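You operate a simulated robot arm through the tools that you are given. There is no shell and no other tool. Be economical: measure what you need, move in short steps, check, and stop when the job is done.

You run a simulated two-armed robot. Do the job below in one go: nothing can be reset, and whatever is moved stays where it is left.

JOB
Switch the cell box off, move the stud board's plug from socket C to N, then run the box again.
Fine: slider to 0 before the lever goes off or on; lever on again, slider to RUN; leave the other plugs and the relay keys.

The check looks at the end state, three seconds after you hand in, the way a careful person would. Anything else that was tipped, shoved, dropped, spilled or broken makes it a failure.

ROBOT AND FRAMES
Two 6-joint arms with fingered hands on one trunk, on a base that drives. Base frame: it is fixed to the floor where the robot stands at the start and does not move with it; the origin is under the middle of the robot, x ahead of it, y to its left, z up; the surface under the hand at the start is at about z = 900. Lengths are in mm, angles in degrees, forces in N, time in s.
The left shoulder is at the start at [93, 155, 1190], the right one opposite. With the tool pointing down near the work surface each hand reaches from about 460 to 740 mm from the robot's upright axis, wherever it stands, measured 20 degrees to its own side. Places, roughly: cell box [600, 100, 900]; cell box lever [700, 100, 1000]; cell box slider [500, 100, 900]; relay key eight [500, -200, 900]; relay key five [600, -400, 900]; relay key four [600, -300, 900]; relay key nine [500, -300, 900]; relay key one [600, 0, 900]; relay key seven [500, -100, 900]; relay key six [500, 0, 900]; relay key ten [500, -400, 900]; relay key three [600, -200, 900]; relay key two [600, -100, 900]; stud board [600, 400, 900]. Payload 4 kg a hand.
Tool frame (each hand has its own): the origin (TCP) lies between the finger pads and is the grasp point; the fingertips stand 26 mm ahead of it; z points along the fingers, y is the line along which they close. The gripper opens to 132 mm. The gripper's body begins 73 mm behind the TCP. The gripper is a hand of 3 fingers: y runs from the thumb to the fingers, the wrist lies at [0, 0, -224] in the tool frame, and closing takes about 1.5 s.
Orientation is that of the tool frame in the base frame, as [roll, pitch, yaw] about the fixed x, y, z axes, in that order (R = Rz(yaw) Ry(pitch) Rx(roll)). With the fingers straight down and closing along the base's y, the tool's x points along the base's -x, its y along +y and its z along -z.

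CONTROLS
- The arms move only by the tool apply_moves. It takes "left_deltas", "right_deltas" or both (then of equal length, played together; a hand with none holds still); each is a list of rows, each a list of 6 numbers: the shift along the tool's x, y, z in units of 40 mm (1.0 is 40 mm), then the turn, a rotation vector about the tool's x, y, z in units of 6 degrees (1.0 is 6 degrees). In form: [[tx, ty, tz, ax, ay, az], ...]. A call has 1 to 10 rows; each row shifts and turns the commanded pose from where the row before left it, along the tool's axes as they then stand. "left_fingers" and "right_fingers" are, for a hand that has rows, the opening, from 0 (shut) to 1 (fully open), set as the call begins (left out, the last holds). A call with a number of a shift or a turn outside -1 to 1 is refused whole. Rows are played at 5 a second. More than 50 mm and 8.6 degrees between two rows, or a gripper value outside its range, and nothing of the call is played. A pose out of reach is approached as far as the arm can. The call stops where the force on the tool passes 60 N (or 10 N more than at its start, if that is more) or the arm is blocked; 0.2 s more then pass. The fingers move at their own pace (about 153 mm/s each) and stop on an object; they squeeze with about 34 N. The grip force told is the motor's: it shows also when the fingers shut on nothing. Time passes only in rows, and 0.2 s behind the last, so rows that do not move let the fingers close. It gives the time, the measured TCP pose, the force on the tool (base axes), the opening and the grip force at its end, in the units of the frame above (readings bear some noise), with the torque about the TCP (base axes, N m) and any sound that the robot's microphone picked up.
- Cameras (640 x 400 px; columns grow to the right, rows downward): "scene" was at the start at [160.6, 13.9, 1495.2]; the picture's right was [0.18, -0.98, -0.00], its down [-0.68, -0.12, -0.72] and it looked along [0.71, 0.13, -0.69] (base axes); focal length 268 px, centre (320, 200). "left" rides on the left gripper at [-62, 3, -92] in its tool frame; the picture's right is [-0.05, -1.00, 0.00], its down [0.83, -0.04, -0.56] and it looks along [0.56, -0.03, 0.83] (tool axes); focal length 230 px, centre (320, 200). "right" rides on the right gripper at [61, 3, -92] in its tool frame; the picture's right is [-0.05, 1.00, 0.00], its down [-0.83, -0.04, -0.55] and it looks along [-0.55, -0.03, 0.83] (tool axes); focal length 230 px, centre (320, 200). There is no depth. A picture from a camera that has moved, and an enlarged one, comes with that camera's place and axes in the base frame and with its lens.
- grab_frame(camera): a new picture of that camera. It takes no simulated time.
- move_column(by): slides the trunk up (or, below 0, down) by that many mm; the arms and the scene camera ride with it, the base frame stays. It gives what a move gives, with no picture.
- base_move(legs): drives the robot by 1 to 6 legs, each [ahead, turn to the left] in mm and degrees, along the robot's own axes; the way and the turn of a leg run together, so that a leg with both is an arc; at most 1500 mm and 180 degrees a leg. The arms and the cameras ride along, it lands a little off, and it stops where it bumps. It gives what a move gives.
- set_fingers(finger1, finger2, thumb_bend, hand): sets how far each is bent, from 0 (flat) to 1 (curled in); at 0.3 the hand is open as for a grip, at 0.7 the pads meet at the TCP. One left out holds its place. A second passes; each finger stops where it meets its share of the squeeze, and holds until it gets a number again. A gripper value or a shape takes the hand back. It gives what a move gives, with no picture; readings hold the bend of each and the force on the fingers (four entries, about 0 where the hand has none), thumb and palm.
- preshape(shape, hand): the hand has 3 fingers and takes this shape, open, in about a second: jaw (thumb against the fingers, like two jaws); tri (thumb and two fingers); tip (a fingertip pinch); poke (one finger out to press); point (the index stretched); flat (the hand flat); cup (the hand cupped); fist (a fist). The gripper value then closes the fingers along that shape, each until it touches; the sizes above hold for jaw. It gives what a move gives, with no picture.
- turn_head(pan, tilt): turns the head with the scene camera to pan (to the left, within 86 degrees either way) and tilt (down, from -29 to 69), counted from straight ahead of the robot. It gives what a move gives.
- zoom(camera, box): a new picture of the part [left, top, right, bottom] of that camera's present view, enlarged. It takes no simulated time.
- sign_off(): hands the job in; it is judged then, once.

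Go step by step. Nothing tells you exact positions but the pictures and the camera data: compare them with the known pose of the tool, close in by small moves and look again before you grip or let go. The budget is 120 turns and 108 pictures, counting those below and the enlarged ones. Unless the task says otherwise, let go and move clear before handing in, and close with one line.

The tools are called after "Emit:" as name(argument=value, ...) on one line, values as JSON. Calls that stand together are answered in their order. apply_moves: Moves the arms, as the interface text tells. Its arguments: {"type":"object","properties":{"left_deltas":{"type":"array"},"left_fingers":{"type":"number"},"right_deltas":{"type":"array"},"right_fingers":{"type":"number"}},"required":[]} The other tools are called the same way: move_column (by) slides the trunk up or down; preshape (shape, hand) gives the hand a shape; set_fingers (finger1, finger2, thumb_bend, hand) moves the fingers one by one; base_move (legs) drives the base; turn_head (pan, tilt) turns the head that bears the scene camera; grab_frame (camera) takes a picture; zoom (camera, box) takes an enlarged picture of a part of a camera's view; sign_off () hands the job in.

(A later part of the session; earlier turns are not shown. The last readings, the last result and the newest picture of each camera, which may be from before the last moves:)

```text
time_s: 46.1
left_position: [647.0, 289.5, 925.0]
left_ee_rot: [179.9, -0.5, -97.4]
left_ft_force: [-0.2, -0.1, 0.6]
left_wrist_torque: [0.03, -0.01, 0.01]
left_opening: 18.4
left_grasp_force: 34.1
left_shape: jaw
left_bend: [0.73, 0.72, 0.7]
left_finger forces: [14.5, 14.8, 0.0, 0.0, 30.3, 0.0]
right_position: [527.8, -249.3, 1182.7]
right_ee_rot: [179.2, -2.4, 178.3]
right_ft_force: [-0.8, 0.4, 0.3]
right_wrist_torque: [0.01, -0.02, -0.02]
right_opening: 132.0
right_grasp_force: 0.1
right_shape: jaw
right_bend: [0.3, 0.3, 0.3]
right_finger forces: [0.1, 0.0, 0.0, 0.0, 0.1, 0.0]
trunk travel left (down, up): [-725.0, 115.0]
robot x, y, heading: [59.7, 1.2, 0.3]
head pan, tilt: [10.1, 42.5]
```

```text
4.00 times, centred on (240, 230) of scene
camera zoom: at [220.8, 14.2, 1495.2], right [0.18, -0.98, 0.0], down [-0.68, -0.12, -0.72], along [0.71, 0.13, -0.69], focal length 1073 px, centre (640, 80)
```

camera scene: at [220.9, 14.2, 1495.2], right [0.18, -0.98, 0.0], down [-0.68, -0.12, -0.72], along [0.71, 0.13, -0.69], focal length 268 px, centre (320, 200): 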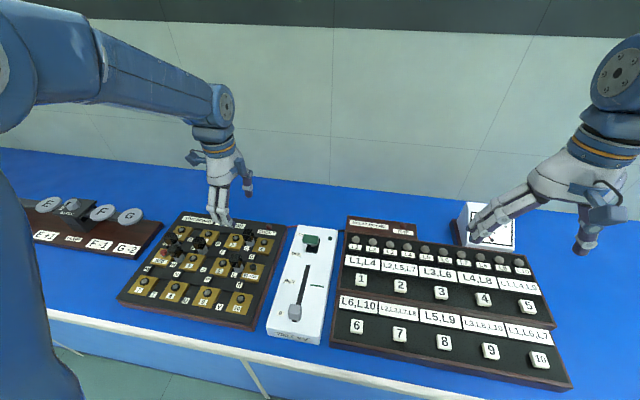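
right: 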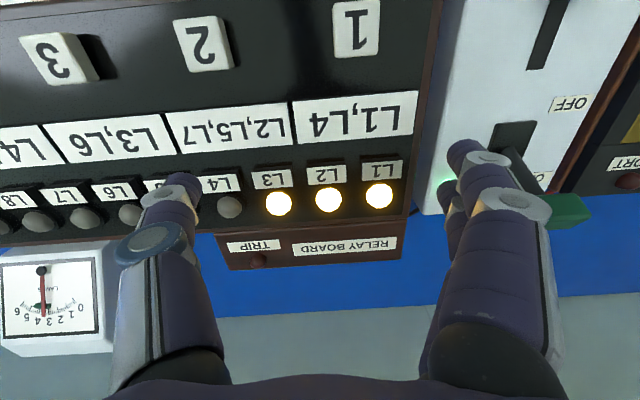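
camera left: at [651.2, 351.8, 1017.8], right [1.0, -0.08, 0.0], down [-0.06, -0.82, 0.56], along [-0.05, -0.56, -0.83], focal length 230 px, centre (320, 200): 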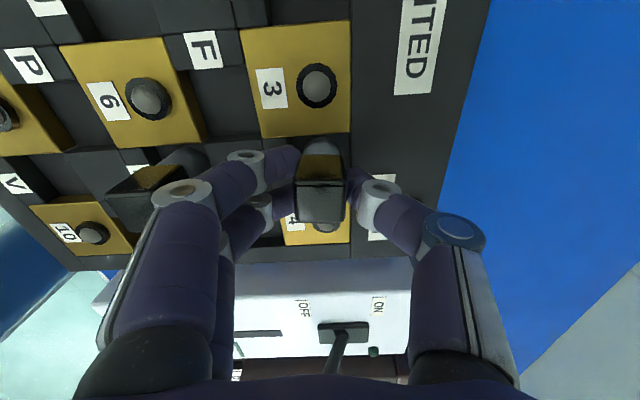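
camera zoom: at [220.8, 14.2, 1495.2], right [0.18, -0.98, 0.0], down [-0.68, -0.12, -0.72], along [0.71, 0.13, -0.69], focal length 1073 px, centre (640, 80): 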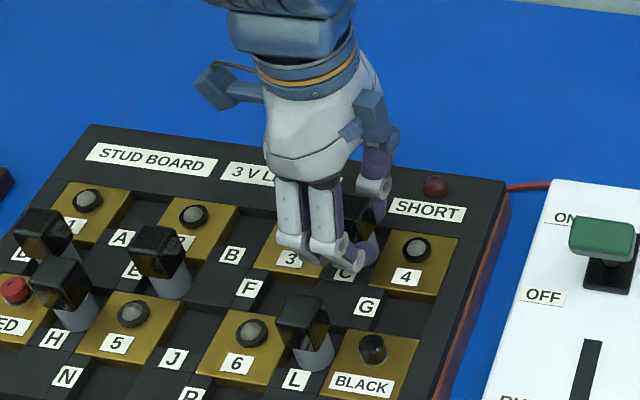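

The cap is gripped. I'll lift slowly straight up.

Emit:
apply_moves(left_deltas=[[0, 0, -0.2, 0, 0, 0], [0, 0, -0.3, 0, 0, 0], [0, 0, -0.5, 0, 0, 0], [0, 0, -0.7, 0, 0, 0], [0, 0, -0.7, 0, 0, 0], [0, 0, 0, 0, 0, 0]])

Emit:
grab_frame(camera="left")

Emit:
zoom(camera="scene", box=[160, 160, 300, 320])

```text
time_s: 47.5
left_position: [648.1, 293.4, 1020.3]
left_ee_rot: [179.7, -0.6, -97.4]
left_ft_force: [-0.1, -0.5, -0.8]
left_wrist_torque: [0.01, 0.05, 0.01]
left_opening: 18.7
left_grasp_force: 34.1
left_shape: jaw
left_bend: [0.73, 0.72, 0.7]
left_finger forces: [14.5, 14.8, 0.0, 0.1, 30.3, 0.0]
right_position: [529.1, -249.2, 1182.8]
right_ee_rot: [179.2, -2.4, 178.3]
right_ft_force: [0.2, 0.3, 0.6]
right_wrist_torque: [0.01, 0.0, 0.0]
right_opening: 132.2
right_grasp_force: 0.1
right_shape: jaw
right_bend: [0.3, 0.3, 0.3]
right_finger forces: [0.1, 0.1, 0.0, 0.1, 0.0, 0.1]
trunk travel left (down, up): [-725.0, 115.0]
robot x, y, heading: [64.1, 0.0, 0.2]
head pan, tilt: [10.1, 42.5]
```

```text
47 pictures are left
camera left: at [652.5, 353.0, 1112.7], right [1.0, -0.08, 0.0], down [-0.06, -0.82, 0.56], along [-0.05, -0.56, -0.83], focal length 230 px, centre (320, 200)
```

left: 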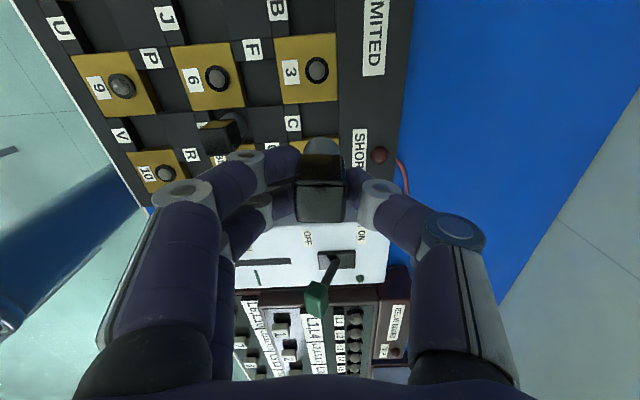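

```text
2.50 times, centred on (230, 240) of scene
camera zoom: at [221.3, 14.4, 1495.2], right [0.18, -0.98, 0.0], down [-0.68, -0.12, -0.72], along [0.71, 0.13, -0.69], focal length 670 px, centre (545, 100)
```

zoom: 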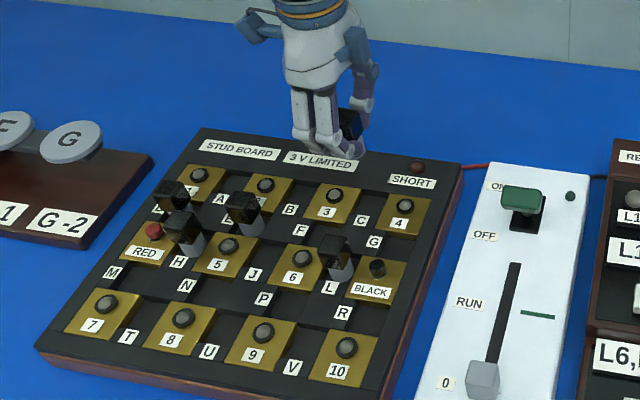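

The plug is out and held. I'll back the base 60 mm to get good reach for N, then move toward N, around (520, 415).

Emit:
base_move(legs=[[-60, 0]])

Emit:
apply_moves(left_deltas=[[-0.7, 0, 0, 0, 0, 0], [-0.7, 0.2, 0, 0, 0, 0], [-0.7, 0.3, 0, 0, 0, 0], [-0.5, 0.3, 0, 0, 0, 0], [0, 0.2, 0, 0, 0, 0], [0, 0, 0, 0, 0, 0], [0, 0, 0, 0, 0, 0]])

Emit:
grab_frame(camera="left")

Emit:
grab_frame(camera="scene")

```text
time_s: 48.5
left_position: [595.5, 292.8, 1015.2]
left_ee_rot: [179.4, -0.4, -97.3]
left_ft_force: [-0.6, 0.6, -1.6]
left_wrist_torque: [0.01, -0.11, 0.0]
left_opening: 18.5
left_grasp_force: 34.1
left_shape: jaw
left_bend: [0.73, 0.72, 0.7]
left_finger forces: [14.4, 14.7, 0.1, 0.1, 30.2, 0.0]
right_position: [476.4, -249.6, 1204.9]
right_ee_rot: [179.1, 1.0, 178.2]
right_ft_force: [-0.1, -0.7, 0.3]
right_wrist_torque: [0.02, -0.07, -0.02]
right_opening: 132.1
right_grasp_force: 0.0
right_shape: jaw
right_bend: [0.3, 0.3, 0.3]
right_finger forces: [0.0, 0.1, 0.0, 0.1, 0.0, 0.0]
trunk travel left (down, up): [-725.0, 115.0]
robot x, y, heading: [-1.6, 2.5, -0.1]
head pan, tilt: [10.1, 42.5]
```

```text
time_s: 50.1
left_position: [558.0, 398.9, 1021.6]
left_ee_rot: [-179.7, -0.4, -97.5]
left_ft_force: [-1.3, 0.3, -0.4]
left_wrist_torque: [-0.04, -0.05, 0.0]
left_opening: 18.4
left_grasp_force: 33.7
left_shape: jaw
left_bend: [0.73, 0.72, 0.7]
left_finger forces: [14.5, 15.0, 0.0, 0.0, 30.3, 0.1]
right_position: [463.9, -249.7, 1179.5]
right_ee_rot: [179.1, -2.8, 178.2]
right_ft_force: [-0.5, -0.5, 1.2]
right_wrist_torque: [0.0, -0.04, 0.03]
right_opening: 131.7
right_grasp_force: 0.1
right_shape: jaw
right_bend: [0.3, 0.3, 0.3]
right_finger forces: [0.1, 0.0, 0.0, 0.1, 0.0, 0.0]
trunk travel left (down, up): [-725.0, 115.0]
robot x, y, heading: [0.5, -2.8, 0.3]
head pan, tilt: [10.1, 42.5]
```

```text
45 pictures are left
camera left: at [562.5, 460.9, 1114.3], right [1.0, -0.08, 0.0], down [-0.07, -0.82, 0.56], along [-0.04, -0.56, -0.83], focal length 230 px, centre (320, 200)
```

left: 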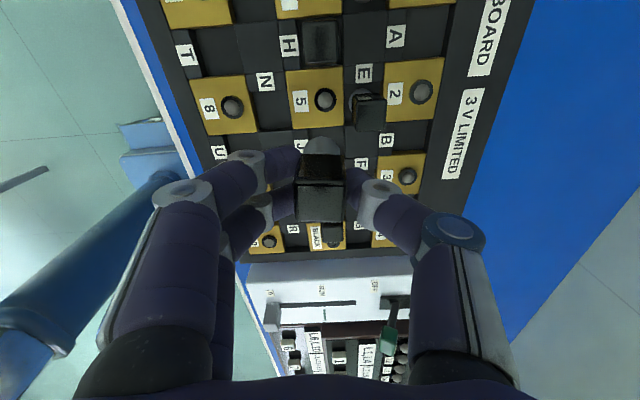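

```text
44 pictures are left
camera scene: at [159.8, 14.6, 1495.4], right [0.18, -0.98, 0.0], down [-0.68, -0.12, -0.73], along [0.71, 0.13, -0.69], focal length 268 px, centre (320, 200)
```

scene: 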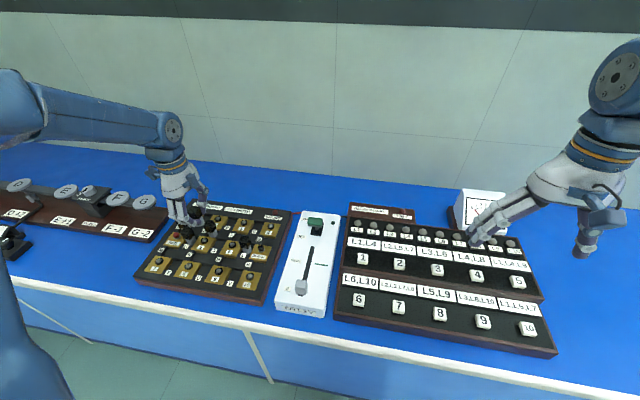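

I can see well N between studs 5 and 8. I'll zoom in for its exact centre.

Emit:
zoom(camera="left", box=[190, 40, 390, 240])

```text
2.00 times, centred on (290, 140) of left
camera zoom: at [562.5, 460.9, 1114.3], right [1.0, -0.08, 0.0], down [-0.07, -0.82, 0.56], along [-0.04, -0.56, -0.83], focal length 460 px, centre (380, 320)
```

zoom: 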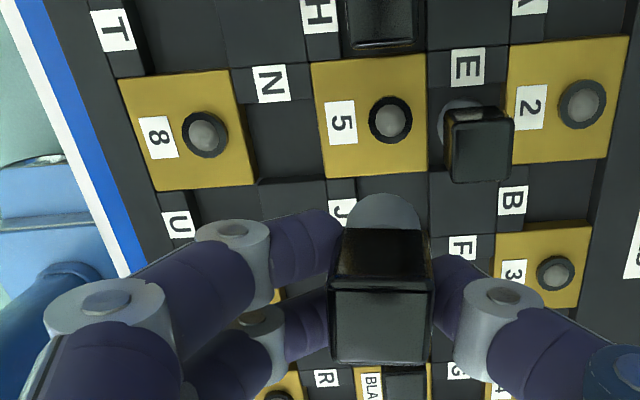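

N's centre works out near (513, 411), with stud tops at z≈893. I'll move over it, square the hand up, and lower partway.

Emit:
apply_moves(left_deltas=[[-0.17, 0.6, 0, 0, 0, 0], [0, 0.54, 0, 0, 0, 0], [0, 0, 0, 0, 0, -0.6], [0, 0, 0, 0, 0, -0.6], [0, 0, 0.5, 0, 0, 0], [0, 0, 0.5, 0, 0, 0], [0, 0, 0, 0, 0, 0], [0, 0, 0, 0, 0, 0]])

Emit:
grab_frame(camera="left")

Emit:
zoom(camera="scene", box=[120, 190, 280, 320])

```text
time_s: 51.9
left_position: [560.6, 434.9, 983.7]
left_ee_rot: [180.0, -0.7, -91.0]
left_ft_force: [0.4, 0.2, -1.1]
left_wrist_torque: [0.01, 0.02, 0.0]
left_opening: 18.2
left_grasp_force: 34.3
left_shape: jaw
left_bend: [0.73, 0.72, 0.7]
left_finger forces: [14.6, 14.8, 0.0, 0.1, 30.1, 0.0]
left hand out of reach, approached as far as the arm can: row 2, 3, 4
right_position: [465.0, -250.9, 1178.9]
right_ee_rot: [179.3, -3.1, 178.3]
right_ft_force: [0.2, 0.0, 0.5]
right_wrist_torque: [0.0, -0.02, -0.02]
right_opening: 132.2
right_grasp_force: 0.2
right_shape: jaw
right_bend: [0.3, 0.3, 0.3]
right_finger forces: [0.1, 0.1, 0.0, 0.1, 0.1, 0.0]
trunk travel left (down, up): [-725.0, 115.0]
robot x, y, heading: [-0.2, 4.1, 0.1]
head pan, tilt: [10.1, 42.5]
```

```text
42 pictures are left
camera left: at [558.5, 496.1, 1075.9], right [1.0, 0.04, 0.0], down [0.03, -0.82, 0.57], along [0.02, -0.57, -0.82], focal length 230 px, centre (320, 200)
```

left: 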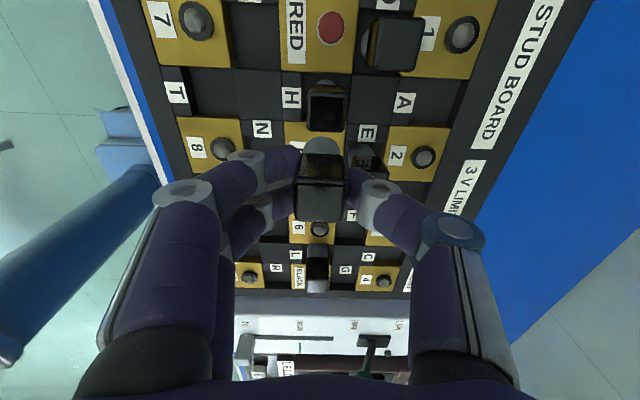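

```text
3.08 times, centred on (200, 255) of scene
camera zoom: at [161.1, 14.1, 1495.3], right [0.18, -0.98, 0.0], down [-0.68, -0.12, -0.72], along [0.71, 0.13, -0.69], focal length 825 px, centre (689, 31)
```

zoom: 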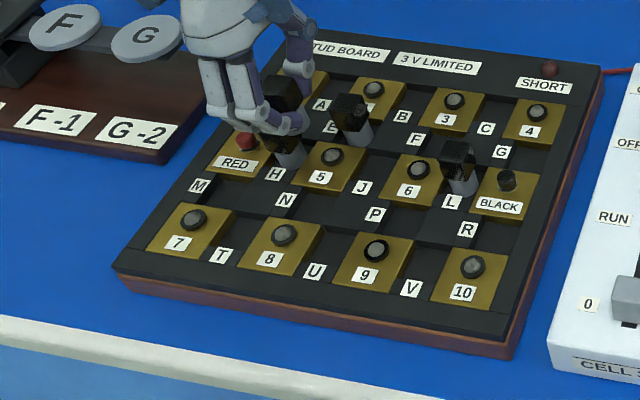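

The pose was out of reach and the hand ended near plug H. I'll lift at once, then look again.

Emit:
apply_moves(left_deltas=[[0, 0, -0.7, 0, 0, 0], [0, 0, -0.8, 0, 0, 0], [0, 0, 0, 0, 0, 0]])

Emit:
zoom(camera="scene", box=[120, 170, 280, 320])

```text
time_s: 52.7
left_position: [562.3, 434.7, 1044.4]
left_ee_rot: [179.9, -0.6, -90.5]
left_ft_force: [-0.1, 0.2, -0.5]
left_wrist_torque: [0.0, 0.02, 0.01]
left_opening: 18.2
left_grasp_force: 33.9
left_shape: jaw
left_bend: [0.73, 0.72, 0.7]
left_finger forces: [14.6, 14.6, 0.0, 0.0, 30.1, 0.0]
left hand out of reach, approached as far as the arm can: row 1
right_position: [466.9, -248.6, 1178.5]
right_ee_rot: [179.2, -3.0, 178.2]
right_ft_force: [1.1, 0.4, -0.5]
right_wrist_torque: [-0.01, 0.0, 0.02]
right_opening: 132.1
right_grasp_force: 0.1
right_shape: jaw
right_bend: [0.3, 0.3, 0.3]
right_finger forces: [0.1, 0.1, 0.0, 0.0, 0.0, 0.1]
trunk travel left (down, up): [-725.0, 115.0]
robot x, y, heading: [0.8, -4.6, -0.2]
head pan, tilt: [10.1, 42.5]
```

```text
2.67 times, centred on (200, 245) of scene
camera zoom: at [162.3, 14.7, 1495.1], right [0.18, -0.98, 0.0], down [-0.68, -0.12, -0.72], along [0.71, 0.13, -0.69], focal length 715 px, centre (640, 80)
```

zoom: 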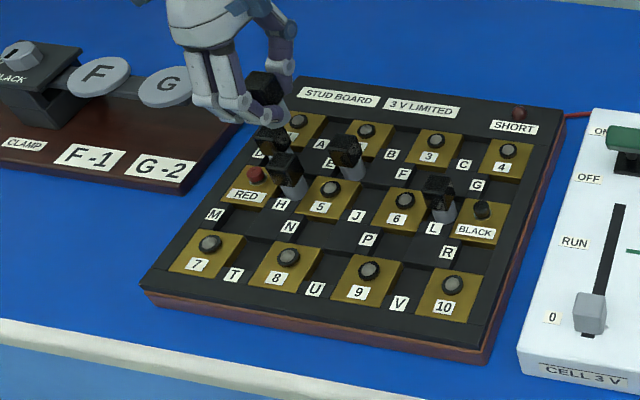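

Nothing was disturbed. I'll back up another 80 mm to have better reach for N.

Emit:
base_move(legs=[[-80, 0]])

Emit:
apply_moves(left_deltas=[[0, 0, 0, 0, 0, 0], [0, 0, 0, 0, 0, 0], [0, 0, 0, 0, 0, 0]])

Emit:
grab_frame(camera="left")

```text
time_s: 53.8
left_position: [486.1, 435.9, 1040.5]
left_ee_rot: [179.5, -0.3, -90.2]
left_ft_force: [-1.4, 0.0, -1.0]
left_wrist_torque: [0.02, -0.06, 0.03]
left_opening: 18.2
left_grasp_force: 34.1
left_shape: jaw
left_bend: [0.73, 0.72, 0.7]
left_finger forces: [14.6, 14.5, 0.1, 0.1, 29.9, 0.1]
right_position: [390.6, -251.0, 1206.3]
right_ee_rot: [179.1, 1.3, 178.2]
right_ft_force: [-0.9, 0.0, -0.3]
right_wrist_torque: [0.03, -0.02, 0.0]
right_opening: 132.0
right_grasp_force: 0.2
right_shape: jaw
right_bend: [0.3, 0.3, 0.3]
right_finger forces: [0.0, 0.1, 0.0, 0.0, 0.1, 0.0]
trunk travel left (down, up): [-725.0, 115.0]
robot x, y, heading: [-82.7, 0.9, 0.0]
head pan, tilt: [10.1, 42.5]
```

```text
time_s: 54.5
left_position: [486.9, 435.3, 1039.5]
left_ee_rot: [179.6, -0.3, -90.6]
left_ft_force: [0.4, 0.6, -0.9]
left_wrist_torque: [-0.02, 0.06, 0.0]
left_opening: 17.8
left_grasp_force: 34.3
left_shape: jaw
left_bend: [0.73, 0.72, 0.7]
left_finger forces: [14.6, 14.4, 0.0, 0.0, 30.0, 0.0]
right_position: [392.2, -250.7, 1176.4]
right_ee_rot: [179.2, -3.2, 178.2]
right_ft_force: [0.2, 0.7, -0.5]
right_wrist_torque: [0.02, 0.05, -0.02]
right_opening: 132.0
right_grasp_force: 0.1
right_shape: jaw
right_bend: [0.3, 0.3, 0.3]
right_finger forces: [0.0, 0.1, 0.0, 0.0, 0.1, 0.0]
trunk travel left (down, up): [-725.0, 115.0]
robot x, y, heading: [-75.5, -0.7, 0.2]
head pan, tilt: [10.1, 42.5]
```

```text
39 pictures are left
camera left: at [484.7, 496.4, 1132.6], right [1.0, 0.04, -0.01], down [0.04, -0.83, 0.56], along [0.02, -0.56, -0.83], focal length 230 px, centre (320, 200)
```

left: 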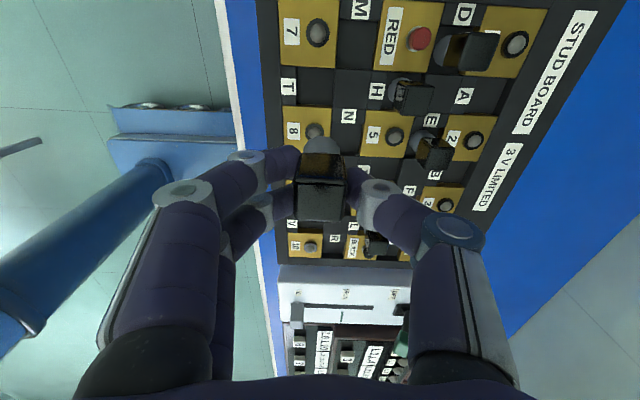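

N now reads as about (518, 413). I'll shift over it at this height and check.

Emit:
apply_moves(left_deltas=[[0.27, -0.38, 0, 0, 0, 0], [0.27, -0.38, 0, 0, 0, 0], [0, 0, 0.4, 0, 0, 0], [0, 0, 0, 0, 0, 0], [0, 0, 0, 0, 0, 0]])

Emit:
zoom(camera="left", box=[220, 40, 420, 240])

Emit:
zoom(camera="scene", box=[160, 160, 290, 280])

```text
time_s: 55.8
left_position: [512.4, 413.7, 1028.0]
left_ee_rot: [179.8, -0.4, -90.3]
left_ft_force: [0.2, 0.1, -0.7]
left_wrist_torque: [0.01, 0.04, 0.01]
left_opening: 18.0
left_grasp_force: 34.3
left_shape: jaw
left_bend: [0.73, 0.72, 0.7]
left_finger forces: [14.6, 14.1, 0.0, 0.0, 29.8, 0.0]
right_position: [386.1, -249.3, 1179.2]
right_ee_rot: [179.2, -3.1, 178.3]
right_ft_force: [-0.7, 0.2, 0.1]
right_wrist_torque: [-0.01, 0.0, -0.01]
right_opening: 131.9
right_grasp_force: 0.1
right_shape: jaw
right_bend: [0.3, 0.3, 0.3]
right_finger forces: [0.0, 0.0, 0.0, 0.0, 0.0, 0.0]
trunk travel left (down, up): [-725.0, 115.0]
robot x, y, heading: [-81.6, 2.4, -0.0]
head pan, tilt: [10.1, 42.5]
```

```text
2.00 times, centred on (320, 140) of left
camera zoom: at [509.3, 474.6, 1120.3], right [1.0, 0.04, 0.0], down [0.04, -0.83, 0.56], along [0.02, -0.56, -0.83], focal length 460 px, centre (320, 320)
```

zoom: 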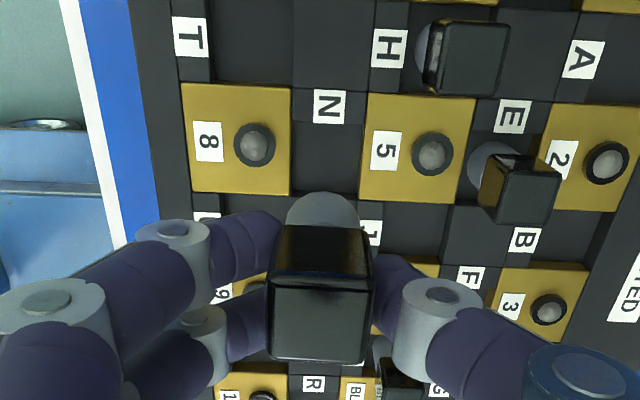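

```text
3.33 times, centred on (225, 220) of scene
camera zoom: at [82.4, 14.0, 1495.1], right [0.18, -0.98, 0.0], down [-0.68, -0.12, -0.72], along [0.71, 0.13, -0.69], focal length 894 px, centre (637, 133)
```

zoom: 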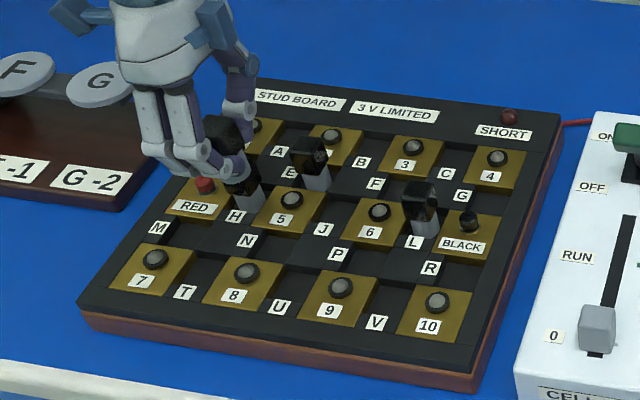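

N's centre is at (514.6, 413.4) and the plug is within 3 mm of it. I'll correct that and lower to just above the well.

Emit:
apply_moves(left_deltas=[[0.05, -0.07, 0.5, 0, 0, 0], [0, 0, 0.5, 0, 0, 0], [0, 0, 0.5, 0, 0, 0], [0, 0, 0, 0, 0, 0], [0, 0, 0, 0, 0, 0]])

Emit:
zoom(camera="left", box=[220, 40, 420, 240])

Emit:
zoom(camera="scene", box=[160, 180, 260, 260])

```text
time_s: 57.0
left_position: [514.9, 410.6, 967.4]
left_ee_rot: [180.0, -0.5, -90.4]
left_ft_force: [-0.8, 0.0, -0.1]
left_wrist_torque: [-0.01, 0.01, 0.03]
left_opening: 17.9
left_grasp_force: 33.8
left_shape: jaw
left_bend: [0.73, 0.72, 0.7]
left_finger forces: [14.7, 13.8, 0.0, 0.0, 30.0, 0.1]
right_position: [385.4, -250.9, 1178.1]
right_ee_rot: [179.2, -2.9, 178.3]
right_ft_force: [0.5, 0.1, 0.6]
right_wrist_torque: [-0.01, -0.03, 0.01]
right_opening: 132.0
right_grasp_force: 0.0
right_shape: jaw
right_bend: [0.3, 0.3, 0.3]
right_finger forces: [0.0, 0.1, 0.0, 0.1, 0.1, 0.0]
trunk travel left (down, up): [-725.0, 115.0]
robot x, y, heading: [-79.2, -0.6, -0.1]
head pan, tilt: [10.1, 42.5]
```

```text
2.00 times, centred on (320, 140) of left
camera zoom: at [510.9, 471.4, 1059.7], right [1.0, 0.04, 0.0], down [0.04, -0.83, 0.56], along [0.02, -0.56, -0.83], focal length 460 px, centre (320, 320)
```

zoom: 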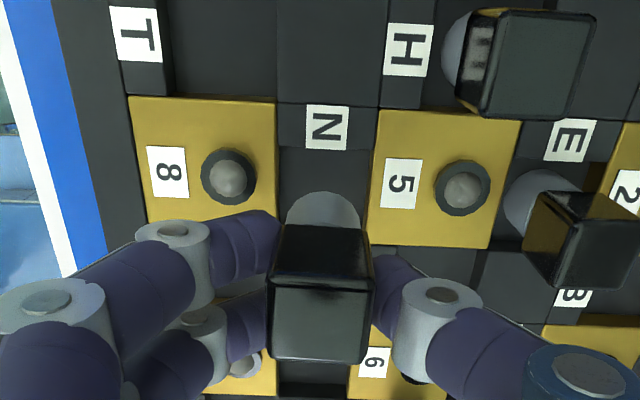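

```text
5.00 times, centred on (210, 220) of scene
camera zoom: at [81.1, 14.3, 1495.2], right [0.18, -0.98, 0.0], down [-0.68, -0.12, -0.72], along [0.71, 0.13, -0.69], focal length 1341 px, centre (870, 100)
```

zoom: 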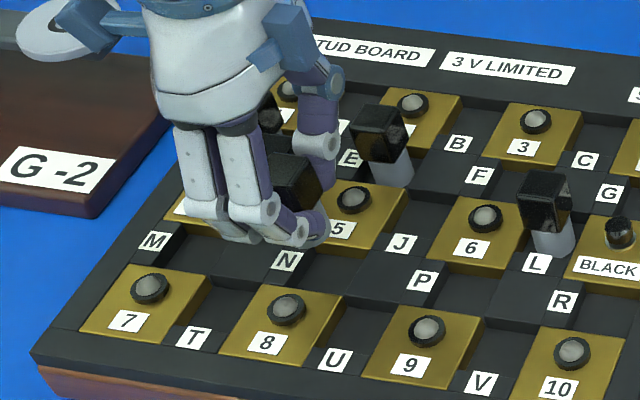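

Nearly centred. I'll nudge 1.5 mm and lower gently.

Emit:
apply_moves(left_deltas=[[-0.04, -0.02, 0.2, 0, 0, 0], [0, 0, 0.2, 0, 0, 0], [0, 0, 0.15, 0, 0, 0], [0, 0, 0, 0, 0, 0]])

Emit:
zoom(camera="left", box=[220, 40, 420, 240])

```text
time_s: 58.0
left_position: [514.8, 413.1, 945.1]
left_ee_rot: [179.9, -0.5, -90.4]
left_ft_force: [-0.6, 0.1, -0.6]
left_wrist_torque: [0.04, -0.01, 0.02]
left_opening: 17.8
left_grasp_force: 33.8
left_shape: jaw
left_bend: [0.73, 0.72, 0.7]
left_finger forces: [14.8, 13.7, 0.0, 0.0, 29.9, 0.0]
right_position: [385.5, -249.9, 1179.3]
right_ee_rot: [179.2, -3.0, 178.2]
right_ft_force: [0.1, -0.1, 0.6]
right_wrist_torque: [0.0, 0.02, 0.0]
right_opening: 132.0
right_grasp_force: 0.0
right_shape: jaw
right_bend: [0.3, 0.3, 0.3]
right_finger forces: [0.1, 0.0, 0.0, 0.0, 0.1, 0.1]
trunk travel left (down, up): [-725.0, 115.0]
robot x, y, heading: [-78.2, -1.2, 0.0]
head pan, tilt: [10.1, 42.5]
```

```text
2.00 times, centred on (320, 140) of left
camera zoom: at [511.8, 473.6, 1037.4], right [1.0, 0.04, 0.0], down [0.04, -0.83, 0.56], along [0.02, -0.56, -0.83], focal length 460 px, centre (320, 320)
```

zoom: 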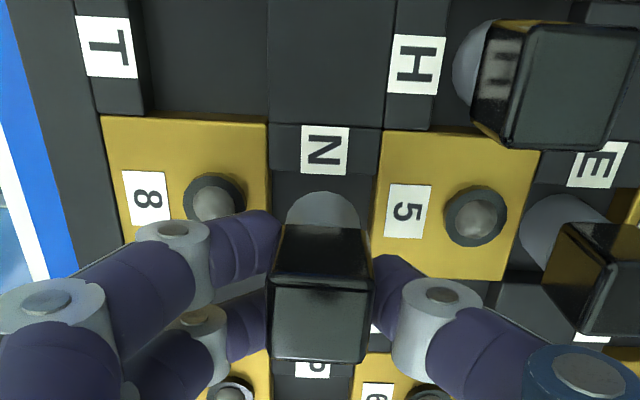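

Centred between pads 8 and 5. I'll lower the last 20 mm.

Emit:
apply_moves(left_deltas=[[0, 0, 0.15, 0, 0, 0], [0, 0, 0.15, 0, 0, 0], [0, 0, 0.1, 0, 0, 0], [0, 0, 0.08, 0, 0, 0], [0, 0, 0, 0, 0, 0]])

Emit:
zoom(camera="left", box=[220, 40, 420, 240])

Emit:
zoom(camera="scene", box=[160, 180, 260, 260])

```text
time_s: 59.1
left_position: [514.6, 410.9, 925.0]
left_ee_rot: [179.9, -0.6, -90.5]
left_ft_force: [-0.3, -0.1, -1.1]
left_wrist_torque: [0.01, 0.02, -0.01]
left_opening: 17.7
left_grasp_force: 34.1
left_shape: jaw
left_bend: [0.73, 0.72, 0.7]
left_finger forces: [14.8, 13.5, 0.0, 0.0, 29.8, 0.0]
right_position: [385.5, -250.6, 1179.4]
right_ee_rot: [179.2, -3.0, 178.2]
right_ft_force: [0.0, 0.2, -0.7]
right_wrist_torque: [0.03, 0.02, -0.01]
right_opening: 132.1
right_grasp_force: 0.1
right_shape: jaw
right_bend: [0.3, 0.3, 0.3]
right_finger forces: [0.0, 0.1, 0.1, 0.0, 0.0, 0.0]
trunk travel left (down, up): [-725.0, 115.0]
robot x, y, heading: [-78.6, 1.7, 0.0]
head pan, tilt: [10.1, 42.5]
```

```text
2.00 times, centred on (320, 140) of left
camera zoom: at [511.8, 472.8, 1018.2], right [1.0, 0.04, 0.0], down [0.04, -0.83, 0.56], along [0.02, -0.56, -0.83], focal length 460 px, centre (320, 320)
```

zoom: 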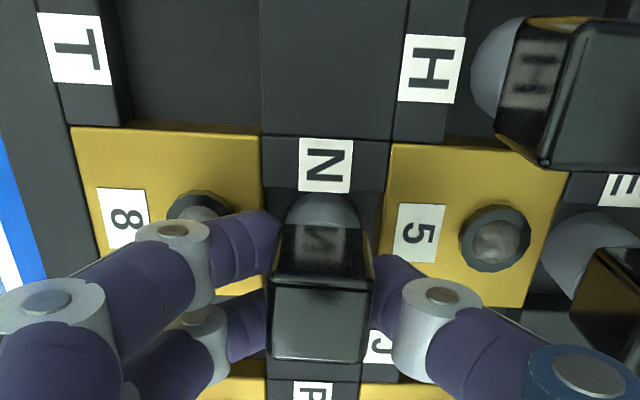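

```text
5.00 times, centred on (210, 220) of scene
camera zoom: at [81.0, 14.2, 1495.2], right [0.18, -0.98, 0.0], down [-0.68, -0.12, -0.72], along [0.71, 0.13, -0.69], focal length 1341 px, centre (870, 100)
```

zoom: 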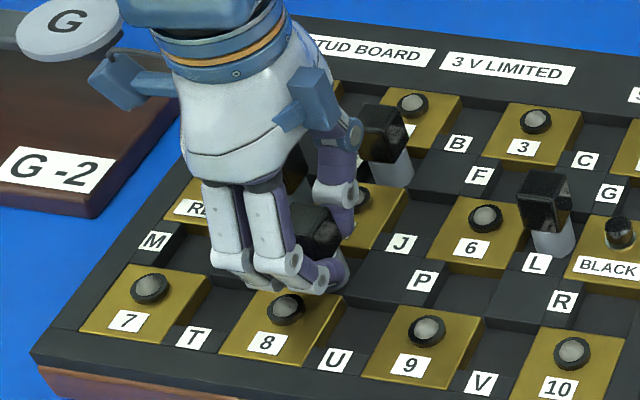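

No contact yet, so I'll creep down until it seats.

Emit:
apply_moves(left_deltas=[[0, 0, 0.05, 0, 0, 0], [0, 0, 0.05, 0, 0, 0], [0, 0, 0, 0, 0, 0]])

```text
time_s: 60.0
left_position: [515.2, 411.3, 923.9]
left_ee_rot: [-179.9, -0.3, -90.6]
left_ft_force: [1.5, 0.0, 8.4]
left_wrist_torque: [0.14, 0.03, -0.05]
left_opening: 16.8
left_grasp_force: 33.7
left_shape: jaw
left_bend: [0.73, 0.74, 0.71]
left_finger forces: [19.7, 12.4, 0.0, 0.1, 30.6, 0.0]
right_position: [384.4, -250.5, 1180.1]
right_ee_rot: [179.1, -2.9, 178.2]
right_ft_force: [0.4, -0.6, -0.2]
right_wrist_torque: [0.0, 0.04, -0.01]
right_opening: 132.0
right_grasp_force: 0.1
right_shape: jaw
right_bend: [0.3, 0.3, 0.3]
right_finger forces: [0.1, 0.1, 0.1, 0.0, 0.0, 0.0]
trunk travel left (down, up): [-725.0, 115.0]
robot x, y, heading: [-80.0, -0.9, 0.1]
head pan, tilt: [10.1, 42.5]
```

It touches down at the same height as it sat in C, so it's seated. I'll open moderately and lift.

Emit:
apply_moves(left_deltas=[[0, 0, 0, 0, 0, 0], [0, 0, 0, 0, 0, 0], [0, 0, 0, 0, 0, 0], [0, 0, 0, 0, 0, 0]], left_fingers=0.45)

Emit:
apply_moves(left_deltas=[[0, 0, -0.4, 0, 0, 0], [0, 0, -0.7, 0, 0, 0], [0, 0, -1, 0, 0, 0], [0, 0, -1, 0, 0, 0], [0, 0, -1, 0, 0, 0], [0, 0, 0, 0, 0, 0]])

Emit:
zoom(camera="left", box=[220, 40, 420, 240])

Emit:
zoom(camera="scene", box=[160, 180, 290, 270])

```text
time_s: 61.0
left_position: [514.3, 411.0, 922.2]
left_ee_rot: [179.9, -0.6, -90.4]
left_ft_force: [-0.6, -0.4, 0.7]
left_wrist_torque: [-0.01, 0.0, -0.01]
left_opening: 58.8
left_grasp_force: 0.2
left_shape: jaw
left_bend: [0.73, 0.73, 0.7]
left_finger forces: [0.0, 0.1, 0.0, 0.0, 0.0, 0.1]
right_position: [386.0, -250.1, 1178.2]
right_ee_rot: [179.2, -3.0, 178.2]
right_ft_force: [-0.1, -0.1, 0.0]
right_wrist_torque: [-0.02, 0.01, -0.04]
right_opening: 132.0
right_grasp_force: 0.1
right_shape: jaw
right_bend: [0.3, 0.3, 0.3]
right_finger forces: [0.0, 0.1, 0.0, 0.0, 0.1, 0.0]
trunk travel left (down, up): [-725.0, 115.0]
robot x, y, heading: [-78.0, 1.6, -0.1]
head pan, tilt: [10.1, 42.5]
```

```text
time_s: 62.4
left_position: [513.1, 413.5, 1086.7]
left_ee_rot: [179.9, -0.4, -90.3]
left_ft_force: [0.6, 0.2, -0.6]
left_wrist_torque: [0.02, 0.03, 0.0]
left_opening: 59.3
left_grasp_force: 0.1
left_shape: jaw
left_bend: [0.73, 0.73, 0.7]
left_finger forces: [0.0, 0.1, 0.1, 0.0, 0.0, 0.0]
right_position: [385.1, -250.6, 1179.6]
right_ee_rot: [179.2, -3.1, 178.2]
right_ft_force: [-0.6, -0.2, -0.1]
right_wrist_torque: [0.02, 0.03, 0.01]
right_opening: 131.9
right_grasp_force: 0.1
right_shape: jaw
right_bend: [0.3, 0.3, 0.3]
right_finger forces: [0.0, 0.0, 0.0, 0.0, 0.0, 0.1]
trunk travel left (down, up): [-725.0, 115.0]
robot x, y, heading: [-81.9, -1.1, -0.1]
head pan, tilt: [10.1, 42.5]
```

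```text
2.00 times, centred on (320, 140) of left
camera zoom: at [511.2, 475.3, 1178.5], right [1.0, 0.04, 0.0], down [0.04, -0.83, 0.56], along [0.02, -0.56, -0.83], focal length 460 px, centre (320, 320)
```

zoom: 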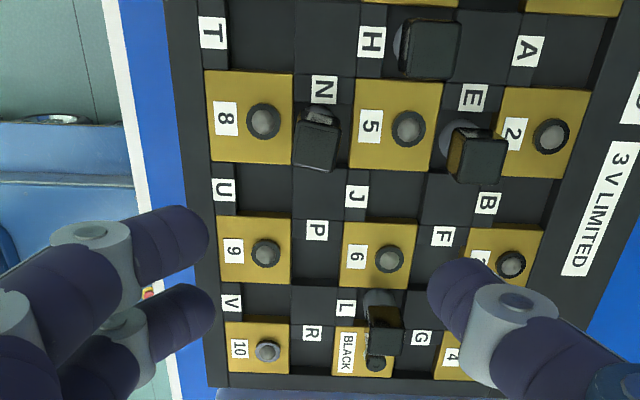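

```text
4.44 times, centred on (225, 225) of scene
camera zoom: at [81.4, 14.3, 1495.2], right [0.18, -0.98, 0.0], down [-0.68, -0.12, -0.72], along [0.71, 0.13, -0.69], focal length 1192 px, centre (742, 89)
```

zoom: 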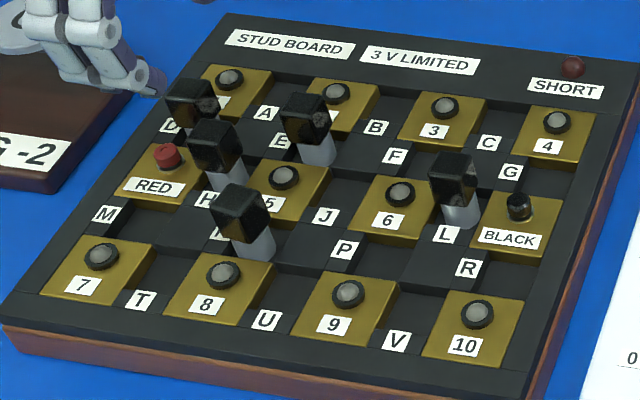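

The plug stands in N with its cap slightly turned. I'll zoom to check that it's upright and seated like the others.

Emit:
zoom(camera="scene", box=[185, 195, 245, 245])

Emit:
zoom(camera="left", box=[275, 60, 365, 130])

```text
8.00 times, centred on (215, 220) of scene
camera zoom: at [81.4, 14.3, 1495.2], right [0.18, -0.98, 0.0], down [-0.68, -0.12, -0.72], along [0.71, 0.13, -0.69], focal length 2145 px, centre (1160, 40)
```

zoom: 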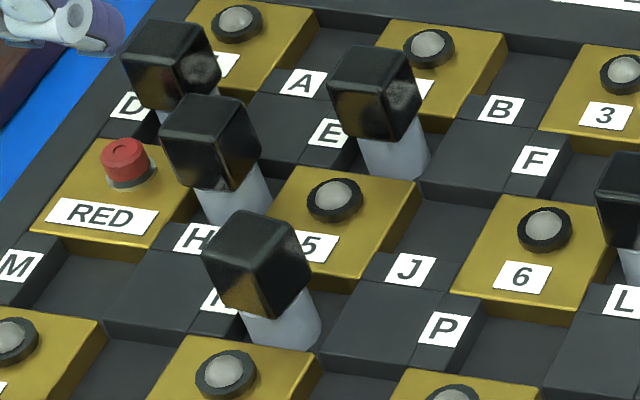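

```text
5.71 times, centred on (320, 95) of left
camera zoom: at [511.2, 475.3, 1178.5], right [1.0, 0.04, 0.0], down [0.04, -0.83, 0.56], along [0.02, -0.56, -0.83], focal length 1315 px, centre (320, 800)
```

zoom: 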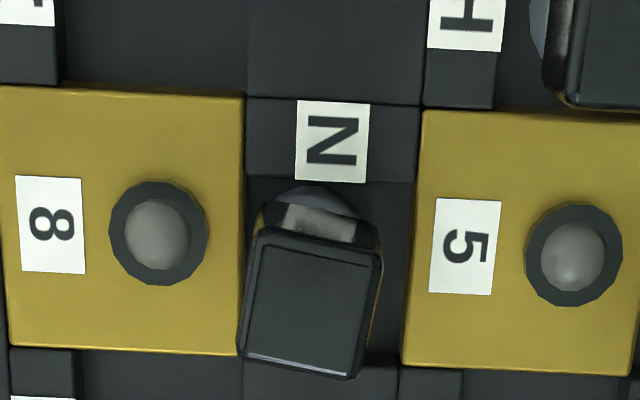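

The plug is upright and seated in N. Next I'll turn the hand back to its original yaw, clear of everything, and drive forward for the lever.

Emit:
apply_moves(left_deltas=[[0, 0, 0, 0, 0, 1], [0, 0, 0, 0, 0, 1], [0, 0, 0, 0, 0, 1], [0, 0, 0, 0, 0, 1], [0, 0, 0, 0, 0, 1], [0, 0, 0, 0, 0, 1], [0, 0, 0, 0, 0, 1], [0, 0, 0, 0, 0, 1]])

Emit:
apply_moves(left_deltas=[[0, 0, 0, 0, 0, 1], [0, 0, 0, 0, 0, 1], [0, 0, 0, 0, 0, 1], [0, 0, 0, 0, 0, 1], [0, 0, 0, 0, 0, 1], [0, 0, 0, 0, 0, 1], [0, 0, 0, 0, 0, 1], [0, 0, 0, 0, 0, 0]])

Emit:
apply_moves(left_deltas=[[0, -1, 0, 0, 0, 0], [0, -1, 0, 0, 0, 0], [0, -1, 0, 0, 0, 0], [0, -1, 0, 0, 0, 0], [0, -1, 0, 0, 0, 0], [0, -1, 0, 0, 0, 0], [0, -1, 0, 0, 0, 0], [0, -0.5, 0, 0, 0, 0], [0, 0, 0, 0, 0, 0]], left_fingers=0.6)

Emit:
base_move(legs=[[140, 0]])

Emit:
apply_moves(left_deltas=[[0, 0, 0, 0, 0, 0], [0, 0, 0, 0, 0, 0]])

Emit:
grab_frame(camera="left")

```text
time_s: 64.2
left_position: [515.4, 413.3, 1085.6]
left_ee_rot: [-179.7, -0.3, -138.5]
left_ft_force: [0.4, -0.1, -0.3]
left_wrist_torque: [-0.05, -0.03, 0.01]
left_opening: 58.9
left_grasp_force: 0.0
left_shape: jaw
left_bend: [0.73, 0.73, 0.7]
left_finger forces: [0.1, 0.0, 0.1, 0.0, 0.0, 0.0]
right_position: [385.8, -249.6, 1179.8]
right_ee_rot: [179.2, -3.0, 178.1]
right_ft_force: [0.1, -0.3, -0.5]
right_wrist_torque: [0.01, 0.0, 0.0]
right_opening: 132.1
right_grasp_force: 0.0
right_shape: jaw
right_bend: [0.3, 0.3, 0.3]
right_finger forces: [0.0, 0.0, 0.1, 0.0, 0.0, 0.0]
trunk travel left (down, up): [-725.0, 115.0]
robot x, y, heading: [-76.4, 1.2, -0.1]
head pan, tilt: [10.1, 42.5]
```

```text
time_s: 66.0
left_position: [514.2, 414.3, 1086.7]
left_ee_rot: [-179.6, -0.1, 179.5]
left_ft_force: [0.1, -0.2, 0.6]
left_wrist_torque: [0.03, 0.02, -0.05]
left_opening: 59.1
left_grasp_force: 0.1
left_shape: jaw
left_bend: [0.73, 0.73, 0.7]
left_finger forces: [0.0, 0.1, 0.0, 0.0, 0.0, 0.0]
right_position: [384.7, -250.2, 1178.9]
right_ee_rot: [179.1, -3.0, 178.2]
right_ft_force: [-0.3, 0.6, -0.1]
right_wrist_torque: [0.01, -0.01, -0.04]
right_opening: 131.7
right_grasp_force: 0.1
right_shape: jaw
right_bend: [0.3, 0.3, 0.3]
right_finger forces: [0.0, 0.1, 0.0, 0.0, 0.0, 0.0]
trunk travel left (down, up): [-725.0, 115.0]
robot x, y, heading: [-77.8, 2.4, 0.1]
head pan, tilt: [10.1, 42.5]
```

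```text
time_s: 68.0
left_position: [513.5, 115.2, 1089.1]
left_ee_rot: [-179.7, -0.1, 180.0]
left_ft_force: [0.0, -0.9, -0.1]
left_wrist_torque: [-0.03, -0.03, -0.02]
left_opening: 78.7
left_grasp_force: 0.0
left_shape: jaw
left_bend: [0.71, 0.71, 0.71]
left_finger forces: [0.1, 0.0, 0.1, 0.0, 0.0, 0.1]
right_position: [385.4, -249.5, 1177.8]
right_ee_rot: [179.3, -3.0, 178.1]
right_ft_force: [-0.2, -1.4, -0.7]
right_wrist_torque: [0.01, 0.03, 0.03]
right_opening: 132.0
right_grasp_force: 0.0
right_shape: jaw
right_bend: [0.3, 0.3, 0.3]
right_finger forces: [0.1, 0.0, 0.1, 0.0, 0.0, 0.0]
trunk travel left (down, up): [-725.0, 115.0]
robot x, y, heading: [-74.8, -0.5, 0.1]
head pan, tilt: [10.1, 42.5]
```

```text
time_s: 69.3
left_position: [657.3, 114.3, 1088.1]
left_ee_rot: [-179.8, -0.3, 179.9]
left_ft_force: [0.3, -1.1, 0.3]
left_wrist_torque: [0.0, 0.02, 0.02]
left_opening: 78.7
left_grasp_force: 0.0
left_shape: jaw
left_bend: [0.71, 0.71, 0.71]
left_finger forces: [0.1, 0.0, 0.1, 0.1, 0.0, 0.0]
right_position: [529.8, -250.1, 1178.3]
right_ee_rot: [179.1, -3.1, 178.2]
right_ft_force: [0.1, 0.2, -0.7]
right_wrist_torque: [0.02, 0.01, 0.02]
right_opening: 132.0
right_grasp_force: 0.0
right_shape: jaw
right_bend: [0.3, 0.3, 0.3]
right_finger forces: [0.0, 0.0, 0.1, 0.1, 0.0, 0.1]
trunk travel left (down, up): [-725.0, 115.0]
robot x, y, heading: [60.6, 0.1, -0.1]
head pan, tilt: [10.1, 42.5]
```

```text
time_s: 69.9
left_position: [638.8, 114.6, 1097.3]
left_ee_rot: [-179.8, 0.7, -179.9]
left_ft_force: [-0.2, -0.2, -0.5]
left_wrist_torque: [-0.03, 0.03, 0.03]
left_opening: 78.9
left_grasp_force: 0.1
left_shape: jaw
left_bend: [0.71, 0.71, 0.71]
left_finger forces: [0.0, 0.0, 0.0, 0.0, 0.0, 0.0]
right_position: [508.2, -248.1, 1157.1]
right_ee_rot: [179.3, -6.7, 178.3]
right_ft_force: [0.0, -0.4, 0.9]
right_wrist_torque: [0.01, 0.04, 0.0]
right_opening: 131.9
right_grasp_force: 0.0
right_shape: jaw
right_bend: [0.3, 0.3, 0.3]
right_finger forces: [0.1, 0.0, 0.0, 0.1, 0.1, 0.0]
trunk travel left (down, up): [-725.0, 115.0]
robot x, y, heading: [60.4, -4.2, -0.1]
head pan, tilt: [10.1, 42.5]
```

```text
27 pictures are left
camera left: at [699.0, 118.2, 1191.1], right [0.05, -1.0, 0.0], down [-0.84, -0.04, 0.55], along [-0.54, -0.03, -0.84], focal length 230 px, centre (320, 200)
```

left: 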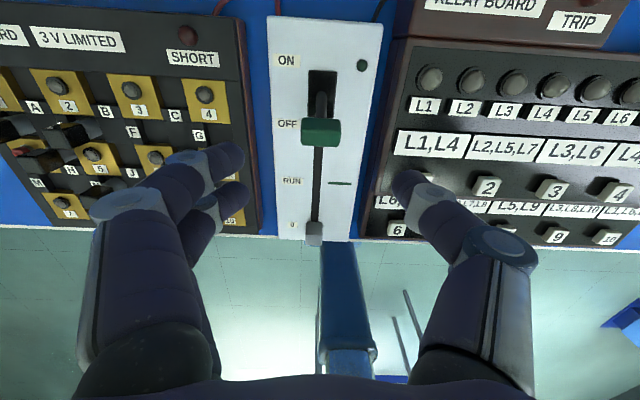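

The handle in its OFF position is at about (636, 113, 970). I'll lower straight around it.

Emit:
apply_moves(left_deltas=[[0.05, -0.03, 0.6, 0, 0, 0], [0, 0, 0.7, 0, 0, 0], [0, 0, 0.7, 0, 0, 0], [0, 0, 0.6, 0, 0, 0], [0, 0, 0.5, 0, 0, 0], [0, 0, 0, 0, 0, 0], [0, 0, 0, 0, 0, 0]])

Emit:
grab_frame(camera="left")

```text
time_s: 71.5
left_position: [636.5, 114.2, 976.5]
left_ee_rot: [-179.9, 0.9, 179.9]
left_ft_force: [0.2, -0.1, -0.4]
left_wrist_torque: [-0.01, 0.02, 0.0]
left_opening: 78.7
left_grasp_force: 0.0
left_shape: jaw
left_bend: [0.71, 0.71, 0.71]
left_finger forces: [0.1, 0.0, 0.0, 0.0, 0.0, 0.0]
right_position: [505.2, -250.4, 1158.3]
right_ee_rot: [179.3, -6.4, 178.1]
right_ft_force: [-0.3, -0.4, 0.3]
right_wrist_torque: [-0.01, 0.0, 0.01]
right_opening: 131.7
right_grasp_force: 0.1
right_shape: jaw
right_bend: [0.3, 0.3, 0.3]
right_finger forces: [0.0, 0.0, 0.1, 0.0, 0.1, 0.0]
trunk travel left (down, up): [-725.0, 115.0]
robot x, y, heading: [62.3, -0.4, 0.3]
head pan, tilt: [10.1, 42.5]
```

```text
26 pictures are left
camera left: at [695.6, 116.8, 1069.6], right [0.05, -1.0, 0.0], down [-0.84, -0.04, 0.54], along [-0.54, -0.03, -0.84], focal length 230 px, centre (320, 200)
```

left: 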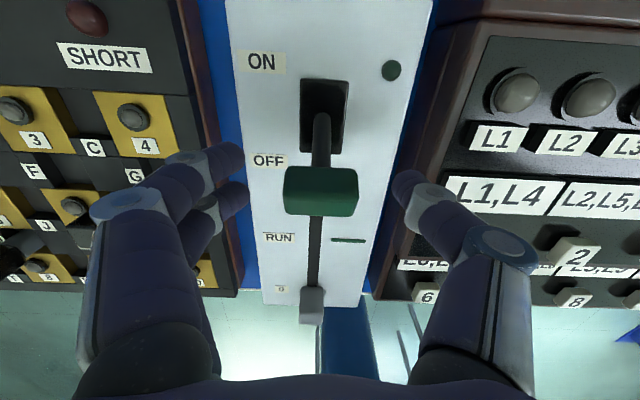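

Centred on the handle. I'll lower 10 mm and grip.

Emit:
apply_moves(left_deltas=[[0, 0, 0.25, 0, 0, 0], [0, 0, 0, 0, 0, 0]])

Emit:
apply_moves(left_deltas=[[0, 0, 0, 0, 0, 0], [0, 0, 0, 0, 0, 0], [0, 0, 0, 0, 0, 0], [0, 0, 0, 0, 0, 0], [0, 0, 0, 0, 0, 0], [0, 0, 0, 0, 0, 0]], left_fingers=0.15)

Emit:
grab_frame(camera="left")

```text
time_s: 72.1
left_position: [637.6, 115.0, 964.5]
left_ee_rot: [-179.9, 0.8, -180.0]
left_ft_force: [-0.1, -0.1, -0.5]
left_wrist_torque: [-0.01, 0.0, 0.02]
left_opening: 79.1
left_grasp_force: 0.1
left_shape: jaw
left_bend: [0.71, 0.71, 0.71]
left_finger forces: [0.0, 0.0, 0.0, 0.1, 0.0, 0.1]
right_position: [504.9, -250.1, 1159.3]
right_ee_rot: [179.3, -6.5, 178.1]
right_ft_force: [0.8, 0.3, 0.7]
right_wrist_torque: [0.01, 0.01, 0.03]
right_opening: 131.9
right_grasp_force: 0.2
right_shape: jaw
right_bend: [0.3, 0.3, 0.3]
right_finger forces: [0.0, 0.1, 0.0, 0.1, 0.1, 0.0]
trunk travel left (down, up): [-725.0, 115.0]
robot x, y, heading: [64.4, 0.3, -0.0]
head pan, tilt: [10.1, 42.5]
```

```text
time_s: 73.5
left_position: [637.7, 115.1, 965.4]
left_ee_rot: [-180.0, 0.8, -179.9]
left_ft_force: [2.1, -1.8, -7.8]
left_wrist_torque: [-0.08, 0.08, -0.18]
left_opening: 30.1
left_grasp_force: 34.3
left_shape: jaw
left_bend: [0.73, 0.74, 0.7]
left_finger forces: [13.4, 15.7, 0.0, 0.1, 30.9, 0.1]
right_position: [505.6, -249.7, 1158.2]
right_ee_rot: [179.3, -6.5, 178.3]
right_ft_force: [0.2, 0.0, -0.4]
right_wrist_torque: [0.03, 0.0, -0.04]
right_opening: 131.9
right_grasp_force: 0.0
right_shape: jaw
right_bend: [0.3, 0.3, 0.3]
right_finger forces: [0.0, 0.1, 0.0, 0.0, 0.0, 0.0]
trunk travel left (down, up): [-725.0, 115.0]
robot x, y, heading: [63.6, 3.1, -0.0]
head pan, tilt: [10.1, 42.5]
```

```text
25 pictures are left
camera left: at [697.2, 117.3, 1059.0], right [0.05, -1.0, 0.0], down [-0.84, -0.04, 0.54], along [-0.54, -0.03, -0.84], focal length 230 px, centre (320, 200)
```

left: 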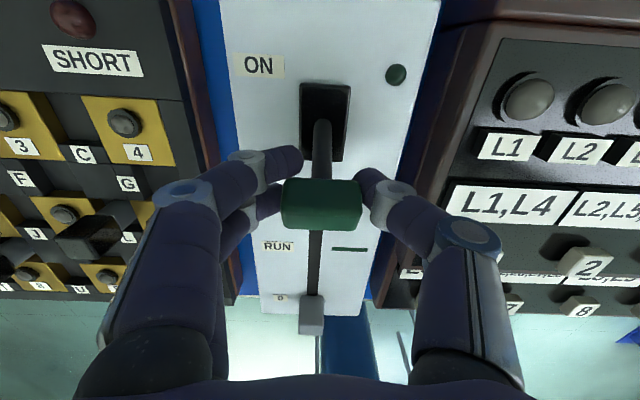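

Gripped. I'll swing the handle forward to ON.

Emit:
apply_moves(left_deltas=[[-0.32, 0, -0.13, 0, 0, 0], [-0.32, 0, -0.07, 0, 0, 0], [-0.32, 0, 0.07, 0, 0, 0], [-0.3, 0, 0.13, 0, 0, 0], [0, 0, 0, 0, 0, 0], [0, 0, 0, 0, 0, 0]])

Emit:
grab_frame(camera="left")

```text
time_s: 74.9
left_position: [684.7, 113.0, 965.1]
left_ee_rot: [-179.9, 0.6, -179.9]
left_ft_force: [-20.9, -5.6, -22.2]
left_wrist_torque: [-0.68, 0.65, -0.51]
left_opening: 26.9
left_grasp_force: 33.8
left_shape: jaw
left_bend: [0.74, 0.74, 0.7]
left_finger forces: [19.4, 16.9, 0.1, 0.0, 31.6, 0.0]
right_position: [505.9, -249.9, 1158.3]
right_ee_rot: [179.3, -6.5, 178.3]
right_ft_force: [0.4, -0.4, 0.3]
right_wrist_torque: [-0.01, 0.03, 0.0]
right_opening: 132.1
right_grasp_force: 0.1
right_shape: jaw
right_bend: [0.3, 0.3, 0.3]
right_finger forces: [0.1, 0.1, 0.0, 0.1, 0.0, 0.1]
trunk travel left (down, up): [-725.0, 115.0]
robot x, y, heading: [64.4, -2.3, -0.2]
head pan, tilt: [10.1, 42.5]
```

```text
24 pictures are left
camera left: at [744.9, 115.5, 1058.3], right [0.05, -1.0, 0.0], down [-0.84, -0.04, 0.55], along [-0.55, -0.03, -0.84], focal length 230 px, centre (320, 200)
```

left: 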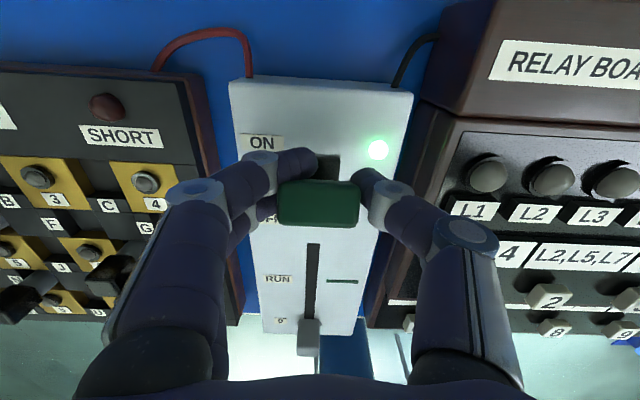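

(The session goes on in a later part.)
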